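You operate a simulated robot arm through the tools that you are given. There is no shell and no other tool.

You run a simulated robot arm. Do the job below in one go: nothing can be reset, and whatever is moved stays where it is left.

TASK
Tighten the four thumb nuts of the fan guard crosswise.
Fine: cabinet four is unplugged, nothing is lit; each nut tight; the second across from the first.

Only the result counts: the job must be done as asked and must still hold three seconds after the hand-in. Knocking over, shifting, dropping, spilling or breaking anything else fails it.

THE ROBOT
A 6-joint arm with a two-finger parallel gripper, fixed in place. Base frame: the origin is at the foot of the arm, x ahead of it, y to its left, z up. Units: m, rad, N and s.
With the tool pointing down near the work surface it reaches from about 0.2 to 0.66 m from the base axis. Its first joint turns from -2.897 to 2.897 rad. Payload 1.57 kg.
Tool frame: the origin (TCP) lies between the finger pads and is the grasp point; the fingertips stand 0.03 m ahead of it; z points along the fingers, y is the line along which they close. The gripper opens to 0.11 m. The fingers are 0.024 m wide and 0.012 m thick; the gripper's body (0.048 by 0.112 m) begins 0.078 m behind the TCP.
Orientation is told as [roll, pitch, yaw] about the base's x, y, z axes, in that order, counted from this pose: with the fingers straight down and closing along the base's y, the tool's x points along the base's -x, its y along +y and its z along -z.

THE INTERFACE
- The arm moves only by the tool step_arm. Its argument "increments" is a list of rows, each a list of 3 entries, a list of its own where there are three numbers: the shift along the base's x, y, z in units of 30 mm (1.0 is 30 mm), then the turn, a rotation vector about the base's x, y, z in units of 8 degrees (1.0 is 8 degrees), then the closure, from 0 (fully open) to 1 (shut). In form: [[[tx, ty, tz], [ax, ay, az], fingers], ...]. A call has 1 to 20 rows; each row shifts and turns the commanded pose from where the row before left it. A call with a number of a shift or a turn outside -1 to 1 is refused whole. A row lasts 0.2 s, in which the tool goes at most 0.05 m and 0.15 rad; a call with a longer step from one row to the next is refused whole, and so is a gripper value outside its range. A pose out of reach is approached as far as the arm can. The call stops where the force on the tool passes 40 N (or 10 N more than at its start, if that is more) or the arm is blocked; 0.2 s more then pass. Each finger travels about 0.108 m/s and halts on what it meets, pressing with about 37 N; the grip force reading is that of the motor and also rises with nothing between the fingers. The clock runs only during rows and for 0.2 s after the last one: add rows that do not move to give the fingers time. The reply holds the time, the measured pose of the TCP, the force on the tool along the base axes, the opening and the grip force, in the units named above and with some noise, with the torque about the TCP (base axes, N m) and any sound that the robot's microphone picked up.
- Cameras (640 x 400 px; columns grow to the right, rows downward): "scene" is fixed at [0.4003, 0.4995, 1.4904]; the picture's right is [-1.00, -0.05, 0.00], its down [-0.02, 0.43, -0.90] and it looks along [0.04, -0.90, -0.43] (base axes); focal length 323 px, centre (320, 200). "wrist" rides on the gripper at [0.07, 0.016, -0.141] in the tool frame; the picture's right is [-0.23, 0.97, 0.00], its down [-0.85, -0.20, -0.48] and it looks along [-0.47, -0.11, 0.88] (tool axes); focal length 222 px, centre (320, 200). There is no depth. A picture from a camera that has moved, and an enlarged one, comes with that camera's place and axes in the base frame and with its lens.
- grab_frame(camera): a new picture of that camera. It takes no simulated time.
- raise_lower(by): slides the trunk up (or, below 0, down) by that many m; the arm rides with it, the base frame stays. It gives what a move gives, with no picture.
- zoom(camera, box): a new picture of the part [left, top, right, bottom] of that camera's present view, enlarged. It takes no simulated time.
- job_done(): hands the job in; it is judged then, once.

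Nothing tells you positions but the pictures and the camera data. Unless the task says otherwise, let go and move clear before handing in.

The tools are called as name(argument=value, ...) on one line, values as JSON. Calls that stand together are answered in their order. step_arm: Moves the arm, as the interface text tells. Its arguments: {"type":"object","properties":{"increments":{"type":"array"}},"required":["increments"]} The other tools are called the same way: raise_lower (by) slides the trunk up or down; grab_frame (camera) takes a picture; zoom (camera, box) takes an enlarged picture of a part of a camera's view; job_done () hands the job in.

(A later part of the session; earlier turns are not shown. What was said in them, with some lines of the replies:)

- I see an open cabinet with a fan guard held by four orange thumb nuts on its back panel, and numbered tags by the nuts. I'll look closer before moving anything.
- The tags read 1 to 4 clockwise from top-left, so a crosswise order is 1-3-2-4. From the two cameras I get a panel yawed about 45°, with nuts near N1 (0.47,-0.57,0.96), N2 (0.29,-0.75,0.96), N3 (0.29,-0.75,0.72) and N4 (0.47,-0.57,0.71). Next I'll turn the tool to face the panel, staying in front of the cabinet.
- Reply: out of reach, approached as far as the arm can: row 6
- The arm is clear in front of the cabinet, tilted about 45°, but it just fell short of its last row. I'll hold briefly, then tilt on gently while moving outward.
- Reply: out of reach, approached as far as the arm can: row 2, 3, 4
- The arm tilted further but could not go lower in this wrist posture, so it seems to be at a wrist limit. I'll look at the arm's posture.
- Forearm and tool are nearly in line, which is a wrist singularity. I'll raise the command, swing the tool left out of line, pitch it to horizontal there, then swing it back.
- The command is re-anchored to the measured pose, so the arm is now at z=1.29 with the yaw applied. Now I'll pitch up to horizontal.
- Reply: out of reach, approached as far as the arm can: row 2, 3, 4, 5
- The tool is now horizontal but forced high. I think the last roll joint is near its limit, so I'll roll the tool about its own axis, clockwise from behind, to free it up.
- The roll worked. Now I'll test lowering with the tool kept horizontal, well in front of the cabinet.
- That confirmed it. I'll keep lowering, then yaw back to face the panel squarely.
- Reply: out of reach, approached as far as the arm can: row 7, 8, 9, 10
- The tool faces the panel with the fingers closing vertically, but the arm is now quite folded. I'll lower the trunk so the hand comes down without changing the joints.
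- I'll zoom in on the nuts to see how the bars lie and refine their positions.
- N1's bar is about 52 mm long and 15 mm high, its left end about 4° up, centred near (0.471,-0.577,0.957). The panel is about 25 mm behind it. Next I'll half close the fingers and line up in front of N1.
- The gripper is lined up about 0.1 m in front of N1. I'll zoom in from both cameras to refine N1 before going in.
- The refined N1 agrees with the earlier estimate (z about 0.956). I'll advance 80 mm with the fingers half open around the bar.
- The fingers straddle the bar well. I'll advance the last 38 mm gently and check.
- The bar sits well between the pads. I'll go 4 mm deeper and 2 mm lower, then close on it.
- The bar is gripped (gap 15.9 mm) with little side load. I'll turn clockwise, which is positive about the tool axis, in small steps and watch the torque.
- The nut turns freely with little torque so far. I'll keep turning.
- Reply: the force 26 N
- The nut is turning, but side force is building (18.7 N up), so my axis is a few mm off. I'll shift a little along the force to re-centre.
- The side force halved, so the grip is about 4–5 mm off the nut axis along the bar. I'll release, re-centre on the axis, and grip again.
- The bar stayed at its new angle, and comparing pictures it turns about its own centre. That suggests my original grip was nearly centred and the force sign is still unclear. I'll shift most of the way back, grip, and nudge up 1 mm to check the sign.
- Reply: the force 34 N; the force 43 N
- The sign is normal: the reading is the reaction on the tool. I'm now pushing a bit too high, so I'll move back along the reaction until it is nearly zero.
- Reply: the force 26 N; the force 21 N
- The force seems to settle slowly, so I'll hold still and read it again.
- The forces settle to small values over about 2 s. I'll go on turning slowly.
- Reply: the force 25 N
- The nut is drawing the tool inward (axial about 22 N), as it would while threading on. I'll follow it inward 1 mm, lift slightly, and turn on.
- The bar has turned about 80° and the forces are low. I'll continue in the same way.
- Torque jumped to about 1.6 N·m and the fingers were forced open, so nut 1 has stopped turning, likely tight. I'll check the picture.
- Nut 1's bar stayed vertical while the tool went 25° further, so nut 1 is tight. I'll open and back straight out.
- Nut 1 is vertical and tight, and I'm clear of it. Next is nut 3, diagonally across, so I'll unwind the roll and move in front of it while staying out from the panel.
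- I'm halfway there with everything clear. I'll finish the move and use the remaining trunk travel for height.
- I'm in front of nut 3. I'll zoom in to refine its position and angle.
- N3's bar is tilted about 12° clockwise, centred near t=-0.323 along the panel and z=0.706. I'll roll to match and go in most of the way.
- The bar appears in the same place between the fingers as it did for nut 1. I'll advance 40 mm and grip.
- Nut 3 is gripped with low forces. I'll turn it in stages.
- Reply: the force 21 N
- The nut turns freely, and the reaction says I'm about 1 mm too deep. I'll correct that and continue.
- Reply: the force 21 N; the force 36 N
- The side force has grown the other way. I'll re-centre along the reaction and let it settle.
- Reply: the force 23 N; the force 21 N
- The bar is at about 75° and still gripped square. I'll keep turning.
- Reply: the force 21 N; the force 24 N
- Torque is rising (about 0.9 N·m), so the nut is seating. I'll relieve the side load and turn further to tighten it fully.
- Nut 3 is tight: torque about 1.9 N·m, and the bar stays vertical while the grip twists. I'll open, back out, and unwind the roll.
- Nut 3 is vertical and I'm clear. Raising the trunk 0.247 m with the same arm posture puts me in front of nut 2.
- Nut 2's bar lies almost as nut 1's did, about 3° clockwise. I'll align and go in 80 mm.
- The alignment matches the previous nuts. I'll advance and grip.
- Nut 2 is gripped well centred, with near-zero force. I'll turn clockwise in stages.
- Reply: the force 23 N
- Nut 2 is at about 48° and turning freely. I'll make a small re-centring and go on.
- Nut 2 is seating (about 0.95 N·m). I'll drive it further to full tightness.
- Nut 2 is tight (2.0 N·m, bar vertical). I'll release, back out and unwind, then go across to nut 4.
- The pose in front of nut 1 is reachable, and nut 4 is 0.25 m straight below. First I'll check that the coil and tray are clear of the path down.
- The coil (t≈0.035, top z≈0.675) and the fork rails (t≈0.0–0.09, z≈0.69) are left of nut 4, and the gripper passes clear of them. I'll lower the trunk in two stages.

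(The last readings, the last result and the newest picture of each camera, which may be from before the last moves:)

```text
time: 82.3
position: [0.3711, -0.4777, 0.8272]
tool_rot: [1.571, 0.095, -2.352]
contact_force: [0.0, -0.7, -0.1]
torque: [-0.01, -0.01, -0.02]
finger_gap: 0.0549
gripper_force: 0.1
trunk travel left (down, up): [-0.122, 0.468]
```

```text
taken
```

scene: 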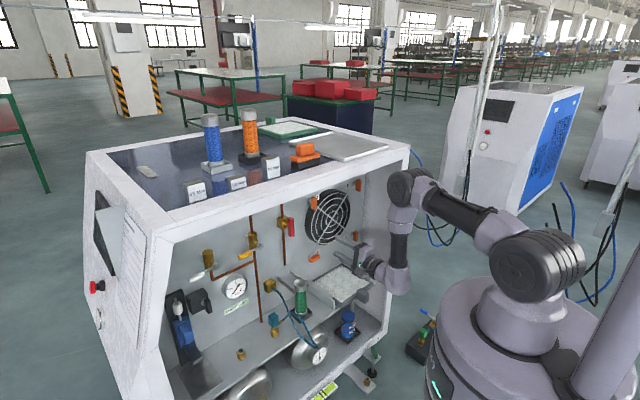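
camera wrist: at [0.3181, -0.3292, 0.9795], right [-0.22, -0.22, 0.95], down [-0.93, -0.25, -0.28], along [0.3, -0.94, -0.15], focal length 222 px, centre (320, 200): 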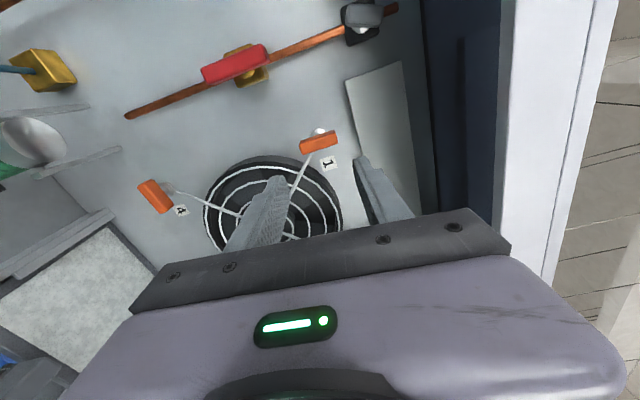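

raise_lower(by=-0.119)

grab_frame(camera="scene")

zoom(camera="wrist", box=[200, 100, 440, 260])

zoom(camera="wrist", box=[280, 100, 340, 175])

zoom(camera="scene", box=[280, 215, 400, 305])

```text
time: 83.8
position: [0.3708, -0.4774, 0.7078]
tool_rot: [1.572, 0.093, -2.355]
contact_force: [-0.1, -0.2, -0.4]
torque: [0.01, -0.02, 0.02]
finger_gap: 0.055
gripper_force: 0.0
trunk travel left (down, up): [-0.003, 0.587]
```

```text
taken
```

scene: 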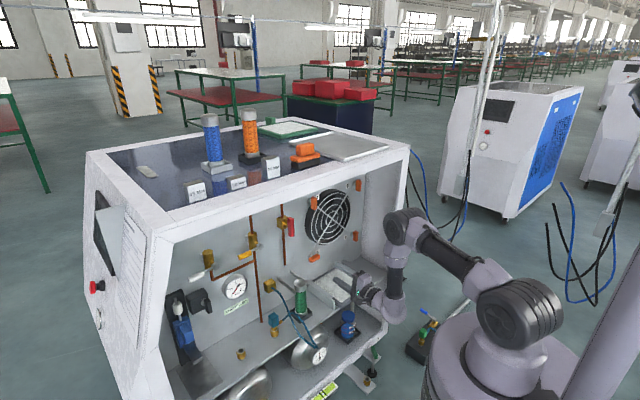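

```text
2.50 times, centred on (320, 180) of wrist
camera zoom: at [0.318, -0.3294, 0.7307], right [-0.22, -0.22, 0.95], down [-0.93, -0.25, -0.28], along [0.3, -0.94, -0.15], focal length 555 px, centre (320, 250)
```

zoom: 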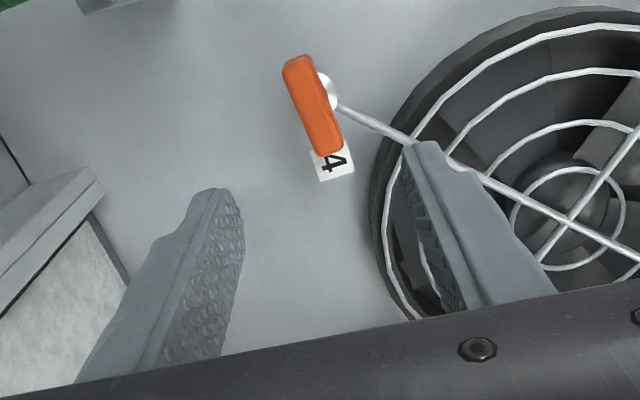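

```text
5.33 times, centred on (310, 138) of wrist
camera zoom: at [0.318, -0.3294, 0.7307], right [-0.22, -0.22, 0.95], down [-0.93, -0.25, -0.28], along [0.3, -0.94, -0.15], focal length 1185 px, centre (373, 533)
```

zoom: 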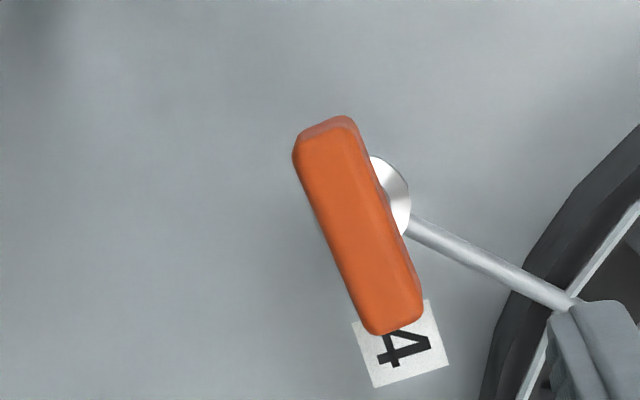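

```text
4.44 times, centred on (340, 260) of scene
camera zoom: at [0.4003, 0.4995, 1.4904], right [-1.0, -0.05, 0.0], down [-0.02, 0.43, -0.9], along [0.04, -0.9, -0.43], focal length 1436 px, centre (231, -67)
```

zoom: 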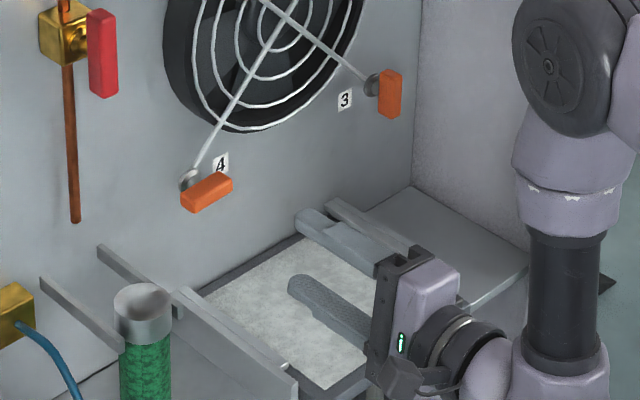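

Nut 4's bar is tilted about 2° counter-clockwise, centred at t≈-0.074 and z≈0.7055. I'll roll to match and go in 80 mm.

step_arm(increments=[[[0.48, -0.463, -0.018], [-0.157, 0.157, 0], 0.5], [[0.48, -0.463, -0.018], [-0.157, 0.157, 0], 0.5], [[0.48, -0.463, -0.018], [-0.157, 0.157, 0], 0.5], [[0.48, -0.463, -0.018], [-0.157, 0.157, 0], 0.5], [[0, 0, 0], [0, 0, 0], 0.5]])

zoom(camera="wrist", box=[200, 100, 440, 260])

zoom(camera="scene", box=[280, 215, 400, 305])

grab_frame(camera="scene")

```text
time: 85.0
position: [0.4287, -0.533, 0.7065]
tool_rot: [1.57, -0.031, -2.355]
contact_force: [0.1, -0.5, -1.2]
torque: [-0.01, 0.03, 0.03]
finger_gap: 0.055
gripper_force: 0.0
trunk travel left (down, up): [-0.003, 0.587]
```

```text
2.50 times, centred on (320, 180) of wrist
camera zoom: at [0.3777, -0.384, 0.7202], right [-0.14, -0.14, 0.98], down [-0.95, -0.27, -0.17], along [0.29, -0.95, -0.09], focal length 555 px, centre (320, 250)
```

zoom: 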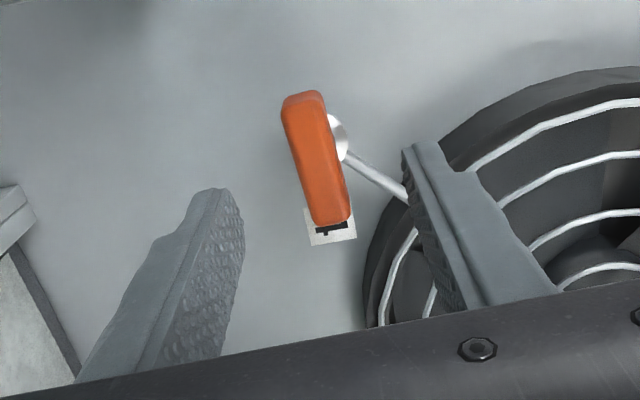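

```text
4.44 times, centred on (340, 260) of scene
camera zoom: at [0.4003, 0.4995, 1.4904], right [-1.0, -0.05, 0.0], down [-0.02, 0.43, -0.9], along [0.04, -0.9, -0.43], focal length 1436 px, centre (231, -67)
```

zoom: 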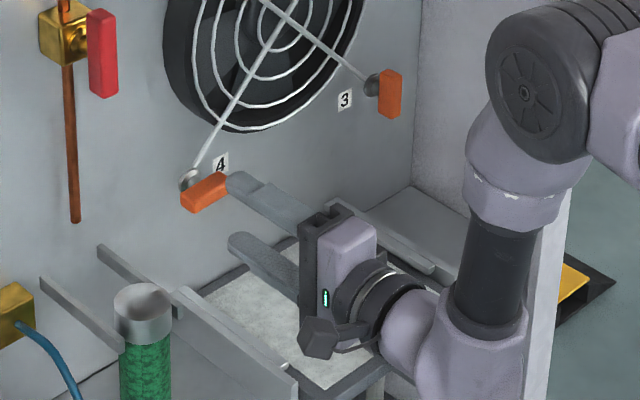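

```text
taken
```

scene: 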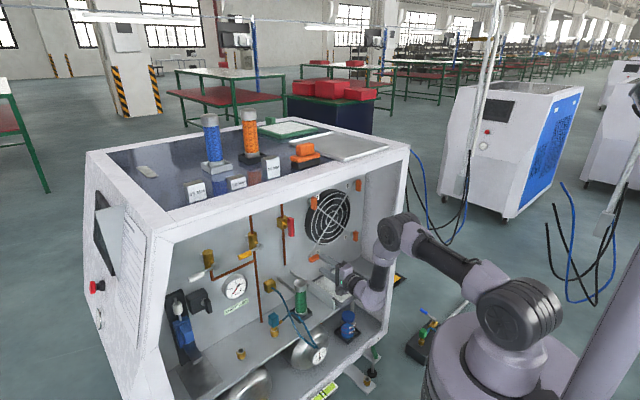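

Aligned and clear. I'll advance and grip nut 4.

step_arm(increments=[[[0.31, -0.31, -0.01], [0, 0, 0], 0.5], [[0.31, -0.31, -0.01], [0, 0, 0], 0.5], [[0.31, -0.31, 0], [0, 0, 0], 0.5], [[0, 0, 0], [0, 0, 0], 0.5], [[0, 0, 0], [0, 0, 0], 0.75], [[0, 0, 0], [0, 0, 0], 1], [[0, 0, 0], [0, 0, 0], 1]])

step_arm(increments=[[[0, 0, 0], [0, 0, 0], 1], [[0, 0, 0], [0, 0, 0], 1], [[0, 0, 0], [0, 0, 0], 1]])

zoom(camera="scene", box=[280, 215, 400, 305])

zoom(camera="wrist", box=[200, 100, 440, 260])

```text
time: 86.6
position: [0.4559, -0.5616, 0.7046]
tool_rot: [1.57, -0.031, -2.355]
contact_force: [-1.1, 3.1, -6.1]
torque: [-0.03, -0.03, 0.0]
finger_gap: 0.0159
gripper_force: 31.1
trunk travel left (down, up): [-0.003, 0.587]
```

```text
time: 87.4
position: [0.4573, -0.5627, 0.7049]
tool_rot: [1.569, -0.032, -2.354]
contact_force: [-2.3, 7.0, -11.5]
torque: [0.03, 0.04, 0.17]
finger_gap: 0.0162
gripper_force: 31.4
trunk travel left (down, up): [-0.003, 0.587]
```

```text
4.44 times, centred on (340, 260) of scene
camera zoom: at [0.4003, 0.4995, 1.4904], right [-1.0, -0.05, 0.0], down [-0.02, 0.43, -0.9], along [0.04, -0.9, -0.43], focal length 1436 px, centre (231, -67)
```

zoom: 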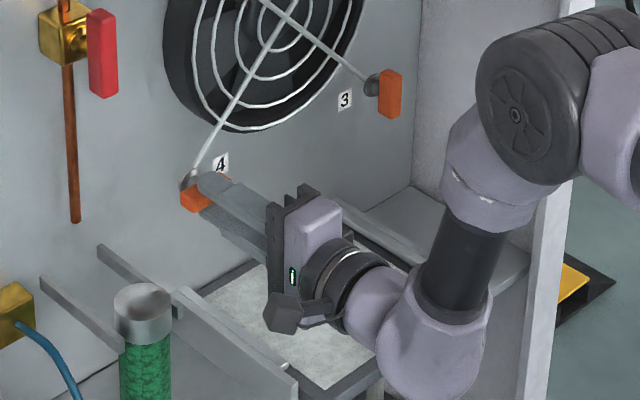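

```text
2.50 times, centred on (320, 180) of wrist
camera zoom: at [0.4052, -0.4119, 0.7192], right [-0.14, -0.14, 0.98], down [-0.95, -0.27, -0.17], along [0.29, -0.95, -0.1], focal length 555 px, centre (320, 250)
```

zoom: 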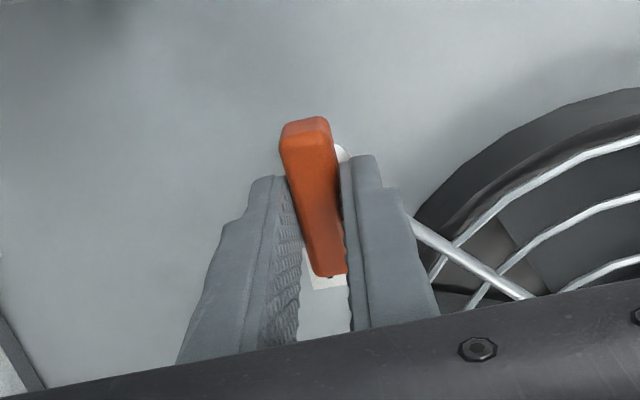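

Nut 4 is gripped. I'll make a small downward correction and start turning.

step_arm(increments=[[[0, 0.01, -0.027], [0.4, -0.4, 0], 1], [[0, 0, 0], [0.4, -0.4, 0], 1], [[0, 0, 0], [0.4, -0.4, 0], 1], [[0, 0, 0], [0.4, -0.4, 0], 1], [[0, 0, 0], [0.4, -0.4, 0], 1], [[0, 0, 0], [0, 0, 0], 1]])

step_arm(increments=[[[0, 0, 0], [0, 0, 0], 1], [[0, 0, 0], [0, 0, 0], 1], [[0, 0, 0], [0, 0, 0], 1]])

```text
time: 88.8
position: [0.4565, -0.5616, 0.7051]
tool_rot: [1.571, 0.363, -2.354]
contact_force: [5.4, -7.2, 0.3]
torque: [0.3, 0.23, -0.94]
finger_gap: 0.0159
gripper_force: 31.2
trunk travel left (down, up): [-0.003, 0.587]
```

```text
time: 89.6
position: [0.456, -0.5611, 0.7054]
tool_rot: [1.573, 0.366, -2.354]
contact_force: [6.5, -12.5, 5.5]
torque: [0.11, 0.1, -0.58]
finger_gap: 0.0159
gripper_force: 31.2
trunk travel left (down, up): [-0.003, 0.587]
```

step_arm(increments=[[[0.005, -0.02, 0.015], [0.4, -0.4, 0], 1], [[0, 0, 0], [0.4, -0.4, 0], 1], [[0, 0, 0], [0.4, -0.4, 0], 1], [[0, 0, 0], [0.4, -0.4, 0], 1], [[0, 0, 0], [0.4, -0.4, 0], 1], [[0, 0, 0], [0, 0, 0], 1]])

step_arm(increments=[[[0, 0, 0], [0, 0, 0], 1], [[0, 0, 0], [0, 0, 0], 1], [[0, 0, 0], [0, 0, 0], 1]])

```text
time: 91.0
position: [0.4565, -0.562, 0.7055]
tool_rot: [1.575, 0.761, -2.353]
contact_force: [5.2, -10.8, 9.2]
torque: [0.1, 0.08, -0.45]
finger_gap: 0.0159
gripper_force: 31.5
trunk travel left (down, up): [-0.003, 0.587]
```

```text
time: 91.8
position: [0.4572, -0.5612, 0.7049]
tool_rot: [1.576, 0.76, -2.352]
contact_force: [4.1, -12.2, 10.8]
torque: [-0.13, -0.17, -0.12]
finger_gap: 0.0157
gripper_force: 31.2
trunk travel left (down, up): [-0.003, 0.587]
```

Nut 4 is past 43° and turning freely. I'll continue.

step_arm(increments=[[[-0.002, -0.025, 0.025], [0.4, -0.4, 0], 1], [[0, 0, 0], [0.4, -0.4, 0], 1], [[0, 0, 0], [0.4, -0.4, 0], 1], [[0, 0, 0], [0.4, -0.4, 0], 1], [[0, 0, 0], [0.4, -0.4, 0], 1], [[0, 0, 0], [0, 0, 0], 1]])

step_arm(increments=[[[0, 0, 0], [0, 0, 0], 1], [[0, 0, 0], [0, 0, 0], 1], [[0, 0, 0], [0, 0, 0], 1]])

zoom(camera="scene", box=[280, 215, 400, 305])

```text
time: 93.2
position: [0.4556, -0.562, 0.7053]
tool_rot: [1.572, 1.155, -2.353]
contact_force: [4.7, -2.1, 1.4]
torque: [-0.44, -0.46, 0.25]
finger_gap: 0.0157
gripper_force: 31.2
trunk travel left (down, up): [-0.003, 0.587]
```

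```text
time: 94.0
position: [0.4571, -0.5613, 0.7064]
tool_rot: [1.572, 1.154, -2.353]
contact_force: [4.1, 1.8, 0.1]
torque: [0.07, 0.08, -0.02]
finger_gap: 0.0159
gripper_force: 31.5
trunk travel left (down, up): [-0.003, 0.587]
```

```text
4.44 times, centred on (340, 260) of scene
camera zoom: at [0.4003, 0.4995, 1.4904], right [-1.0, -0.05, 0.0], down [-0.02, 0.43, -0.9], along [0.04, -0.9, -0.43], focal length 1436 px, centre (231, -67)
```

zoom: 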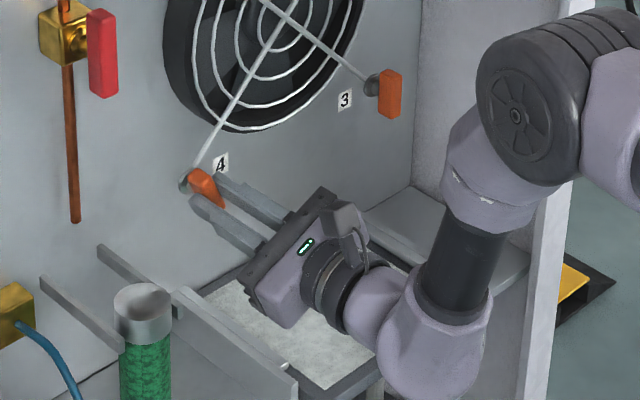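

step_arm(increments=[[[0, 0, 0], [0.4, -0.4, 0], 1], [[0, 0, 0], [0.4, -0.4, 0], 1], [[0, 0, 0], [0.4, -0.4, 0], 1], [[0, 0, 0], [0.4, -0.4, 0], 1], [[0, 0, 0], [0.4, -0.4, 0], 1], [[0, 0, 0], [0, 0, 0], 1]])

step_arm(increments=[[[0, 0, 0], [0, 0, 0], 1], [[0, 0, 0], [0, 0, 0], 1]])

zoom(camera="scene", box=[280, 215, 400, 305])

```text
time: 95.4
position: [0.4566, -0.5623, 0.7056]
tool_rot: [1.616, 1.552, -2.311]
contact_force: [-5.2, 4.9, -5.6]
torque: [-0.3, -0.3, -0.03]
finger_gap: 0.0159
gripper_force: 31.5
trunk travel left (down, up): [-0.003, 0.587]
```

```text
time: 96.0
position: [0.4561, -0.5617, 0.7047]
tool_rot: [1.612, 1.548, -2.314]
contact_force: [-7.7, 7.1, -5.9]
torque: [0.18, 0.15, -0.05]
finger_gap: 0.016
gripper_force: 31.3
trunk travel left (down, up): [-0.003, 0.587]
```

```text
4.44 times, centred on (340, 260) of scene
camera zoom: at [0.4003, 0.4995, 1.4904], right [-1.0, -0.05, 0.0], down [-0.02, 0.43, -0.9], along [0.04, -0.9, -0.43], focal length 1436 px, centre (231, -67)
```

zoom: 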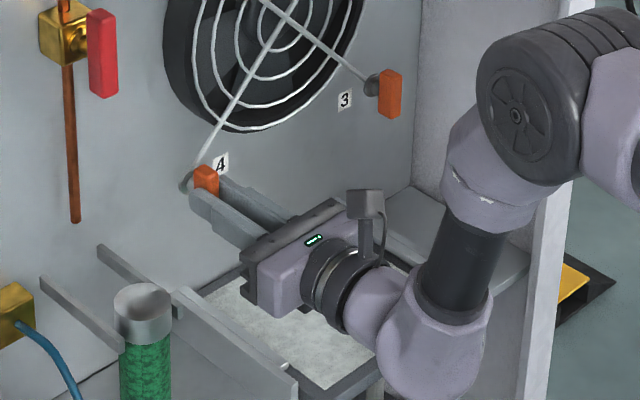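

The bar is near vertical with no torque yet. I'll keep turning.

step_arm(increments=[[[-0.01, 0.01, -0.008], [0.4, -0.4, 0], 1], [[0, 0, 0], [0.4, -0.4, 0], 1], [[0, 0, 0], [0.4, -0.4, 0], 1], [[0, 0, 0], [0.4, -0.4, 0], 1], [[0, 0, 0], [0, 0, 0], 1]])

step_arm(increments=[[[0, 0, 0], [0, 0, 0], 1], [[0, 0, 0], [0, 0, 0], 1]])

zoom(camera="wrist", box=[200, 100, 440, 260])

```text
time: 97.2
position: [0.4555, -0.5614, 0.7071]
tool_rot: [-1.584, 1.276, 0.772]
contact_force: [-1.0, -2.2, 3.3]
torque: [-1.14, 0.94, -0.03]
finger_gap: 0.0228
gripper_force: 35.2
trunk travel left (down, up): [-0.003, 0.587]
```

```text
time: 97.8
position: [0.4564, -0.562, 0.7068]
tool_rot: [-1.584, 1.276, 0.77]
contact_force: [3.3, -4.7, 8.0]
torque: [-1.05, 0.86, -0.02]
finger_gap: 0.023
gripper_force: 36.2
trunk travel left (down, up): [-0.003, 0.587]
```

```text
2.50 times, centred on (320, 180) of wrist
camera zoom: at [0.3302, -0.487, 0.7682], right [-0.61, -0.61, -0.5], down [-0.03, 0.65, -0.76], along [0.79, -0.45, -0.41], focal length 555 px, centre (320, 250)
```

zoom: 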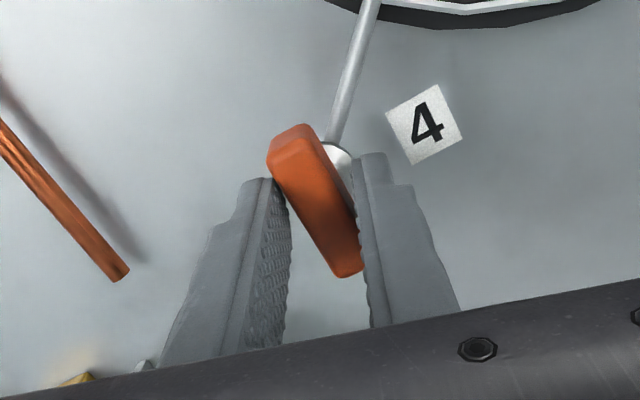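

The torque is 1.4 N·m and the bar is held fast. Two more small steps will match the other nuts.

step_arm(increments=[[[0, 0, 0], [0.4, -0.4, 0], 1], [[0, 0, 0], [0.4, -0.4, 0], 1], [[0, 0, 0], [0.3, -0.3, 0], 1], [[0, 0, 0], [0, 0, 0], 1]])

step_arm(increments=[[[0, 0, 0], [0, 0, 0], 0.62], [[0, 0, 0], [0, 0, 0], 0.6], [[0, 0, 0], [0, 0, 0], 0.6]])

zoom(camera="wrist", box=[200, 100, 440, 260])

zoom(camera="scene", box=[280, 215, 400, 305])

```text
time: 98.8
position: [0.4555, -0.5613, 0.7041]
tool_rot: [-1.571, 1.059, 0.787]
contact_force: [2.9, -7.8, -1.4]
torque: [-1.33, 1.77, -0.03]
finger_gap: 0.0299
gripper_force: 39.5
trunk travel left (down, up): [-0.003, 0.587]
```

```text
time: 99.6
position: [0.4561, -0.5618, 0.7051]
tool_rot: [-1.573, 1.059, 0.781]
contact_force: [-0.5, 0.5, 0.0]
torque: [0.03, -0.03, -0.02]
finger_gap: 0.0441
gripper_force: 0.1
trunk travel left (down, up): [-0.003, 0.587]
```

```text
2.50 times, centred on (320, 180) of wrist
camera zoom: at [0.3213, -0.4956, 0.7581], right [-0.52, -0.52, -0.68], down [0.08, 0.76, -0.65], along [0.85, -0.39, -0.35], focal length 555 px, centre (320, 250)
```

zoom: 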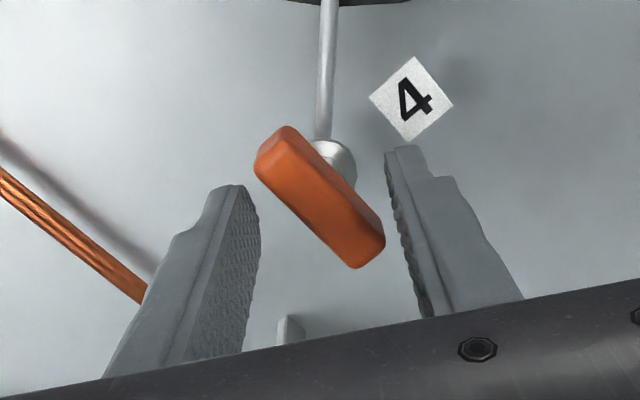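

```text
4.44 times, centred on (340, 260) of scene
camera zoom: at [0.4003, 0.4995, 1.4904], right [-1.0, -0.05, 0.0], down [-0.02, 0.43, -0.9], along [0.04, -0.9, -0.43], focal length 1436 px, centre (231, -67)
```

zoom: 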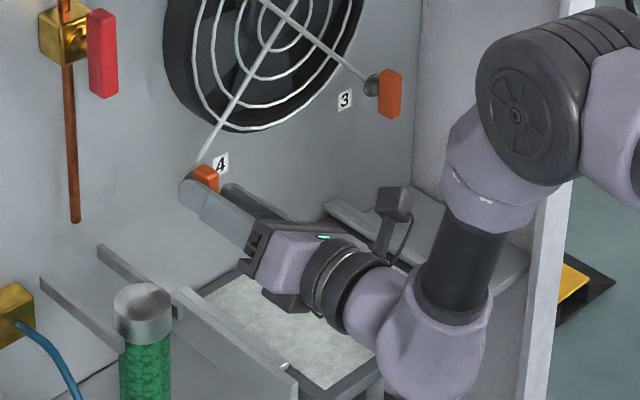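

Nut 4 is tight (2.2 N·m) and the fingers are open and clear of the bar. I'll back straight out and check all four.

step_arm(increments=[[[-0.3, 0.3, 0], [0, 0, 0], 0.6], [[-0.6, 0.6, 0], [0, 0, 0], 0.6], [[-0.65, 0.65, 0], [0, 0, 0], 0.6], [[-0.65, 0.65, 0], [0, 0, 0], 0.6], [[-0.65, 0.65, 0], [0, 0, 0], 0.6], [[-0.5, 0.5, 0], [0, 0, 0], 0.6], [[0, 0, 0], [0, 0, 0], 0.6]])

grab_frame(camera="scene")

zoom(camera="scene", box=[270, 160, 410, 280])

grab_frame(camera="wrist")

```text
time: 101.2
position: [0.3555, -0.4605, 0.7067]
tool_rot: [-1.574, 1.06, 0.781]
contact_force: [-0.5, -0.3, 0.4]
torque: [-0.02, 0.0, -0.03]
finger_gap: 0.044
gripper_force: 0.0
trunk travel left (down, up): [-0.003, 0.587]
```

```text
taken
```

scene: 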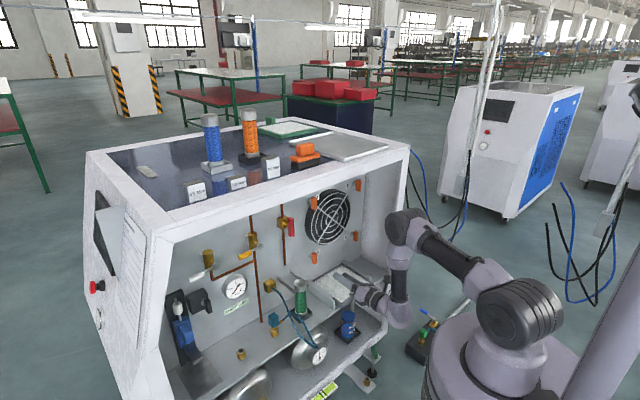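

```text
3.33 times, centred on (340, 220) of scene
camera zoom: at [0.4003, 0.4995, 1.4904], right [-1.0, -0.05, 0.0], down [-0.02, 0.43, -0.9], along [0.04, -0.9, -0.43], focal length 1077 px, centre (253, 133)
```

zoom: 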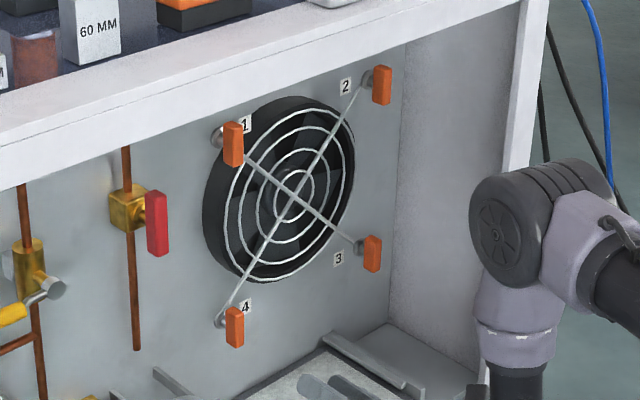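

```text
taken
camera wrist: at [0.2205, -0.3945, 0.7581], right [-0.52, -0.52, -0.67], down [0.08, 0.76, -0.65], along [0.85, -0.39, -0.35], focal length 222 px, centre (320, 200)
```

wrist: 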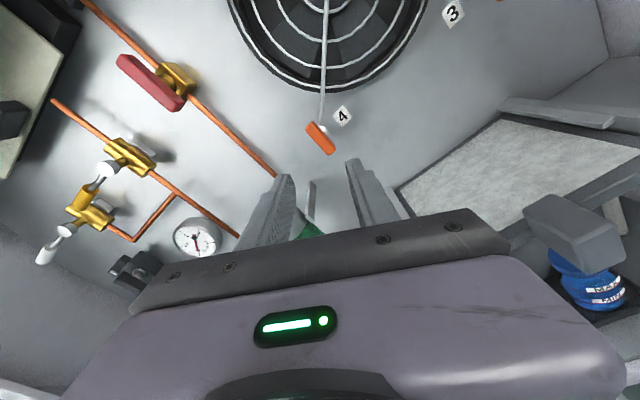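

All four bars now stand vertical and tight, done in the order 1-3-2-4. The gripper is open and clear in front of the cabinet, and nothing else has moved, so I'm handing in.

job_done()

```text
The job is handed in.
```

All four thumb nuts on the fan guard are tight, and I handed the job in. I tightened them crosswise in the order 1, 3, 2, 4, so the second nut was diagonally across from the first.

Each nut turned clockwise until it stopped, with its bar now vertical. I kept twisting after that until the bar only slipped in the fingers. The torque at that point was:

| Nut | Torque at the stop (N·m) |
|---|---|
| 1 | about 1.6 |
| 3 | about 1.9 |
| 2 | about 2.0 |
| 4 | about 2.2 |

No torque value was given, so I took "tight" to mean this hard stop.

In the last pictures before hand-in, all four bars were vertical, the gripper was open and clear in front of the cabinet, and nothing else looked moved. The cabinet carries an "UNPLUGGED" label and I saw nothing lit on it.
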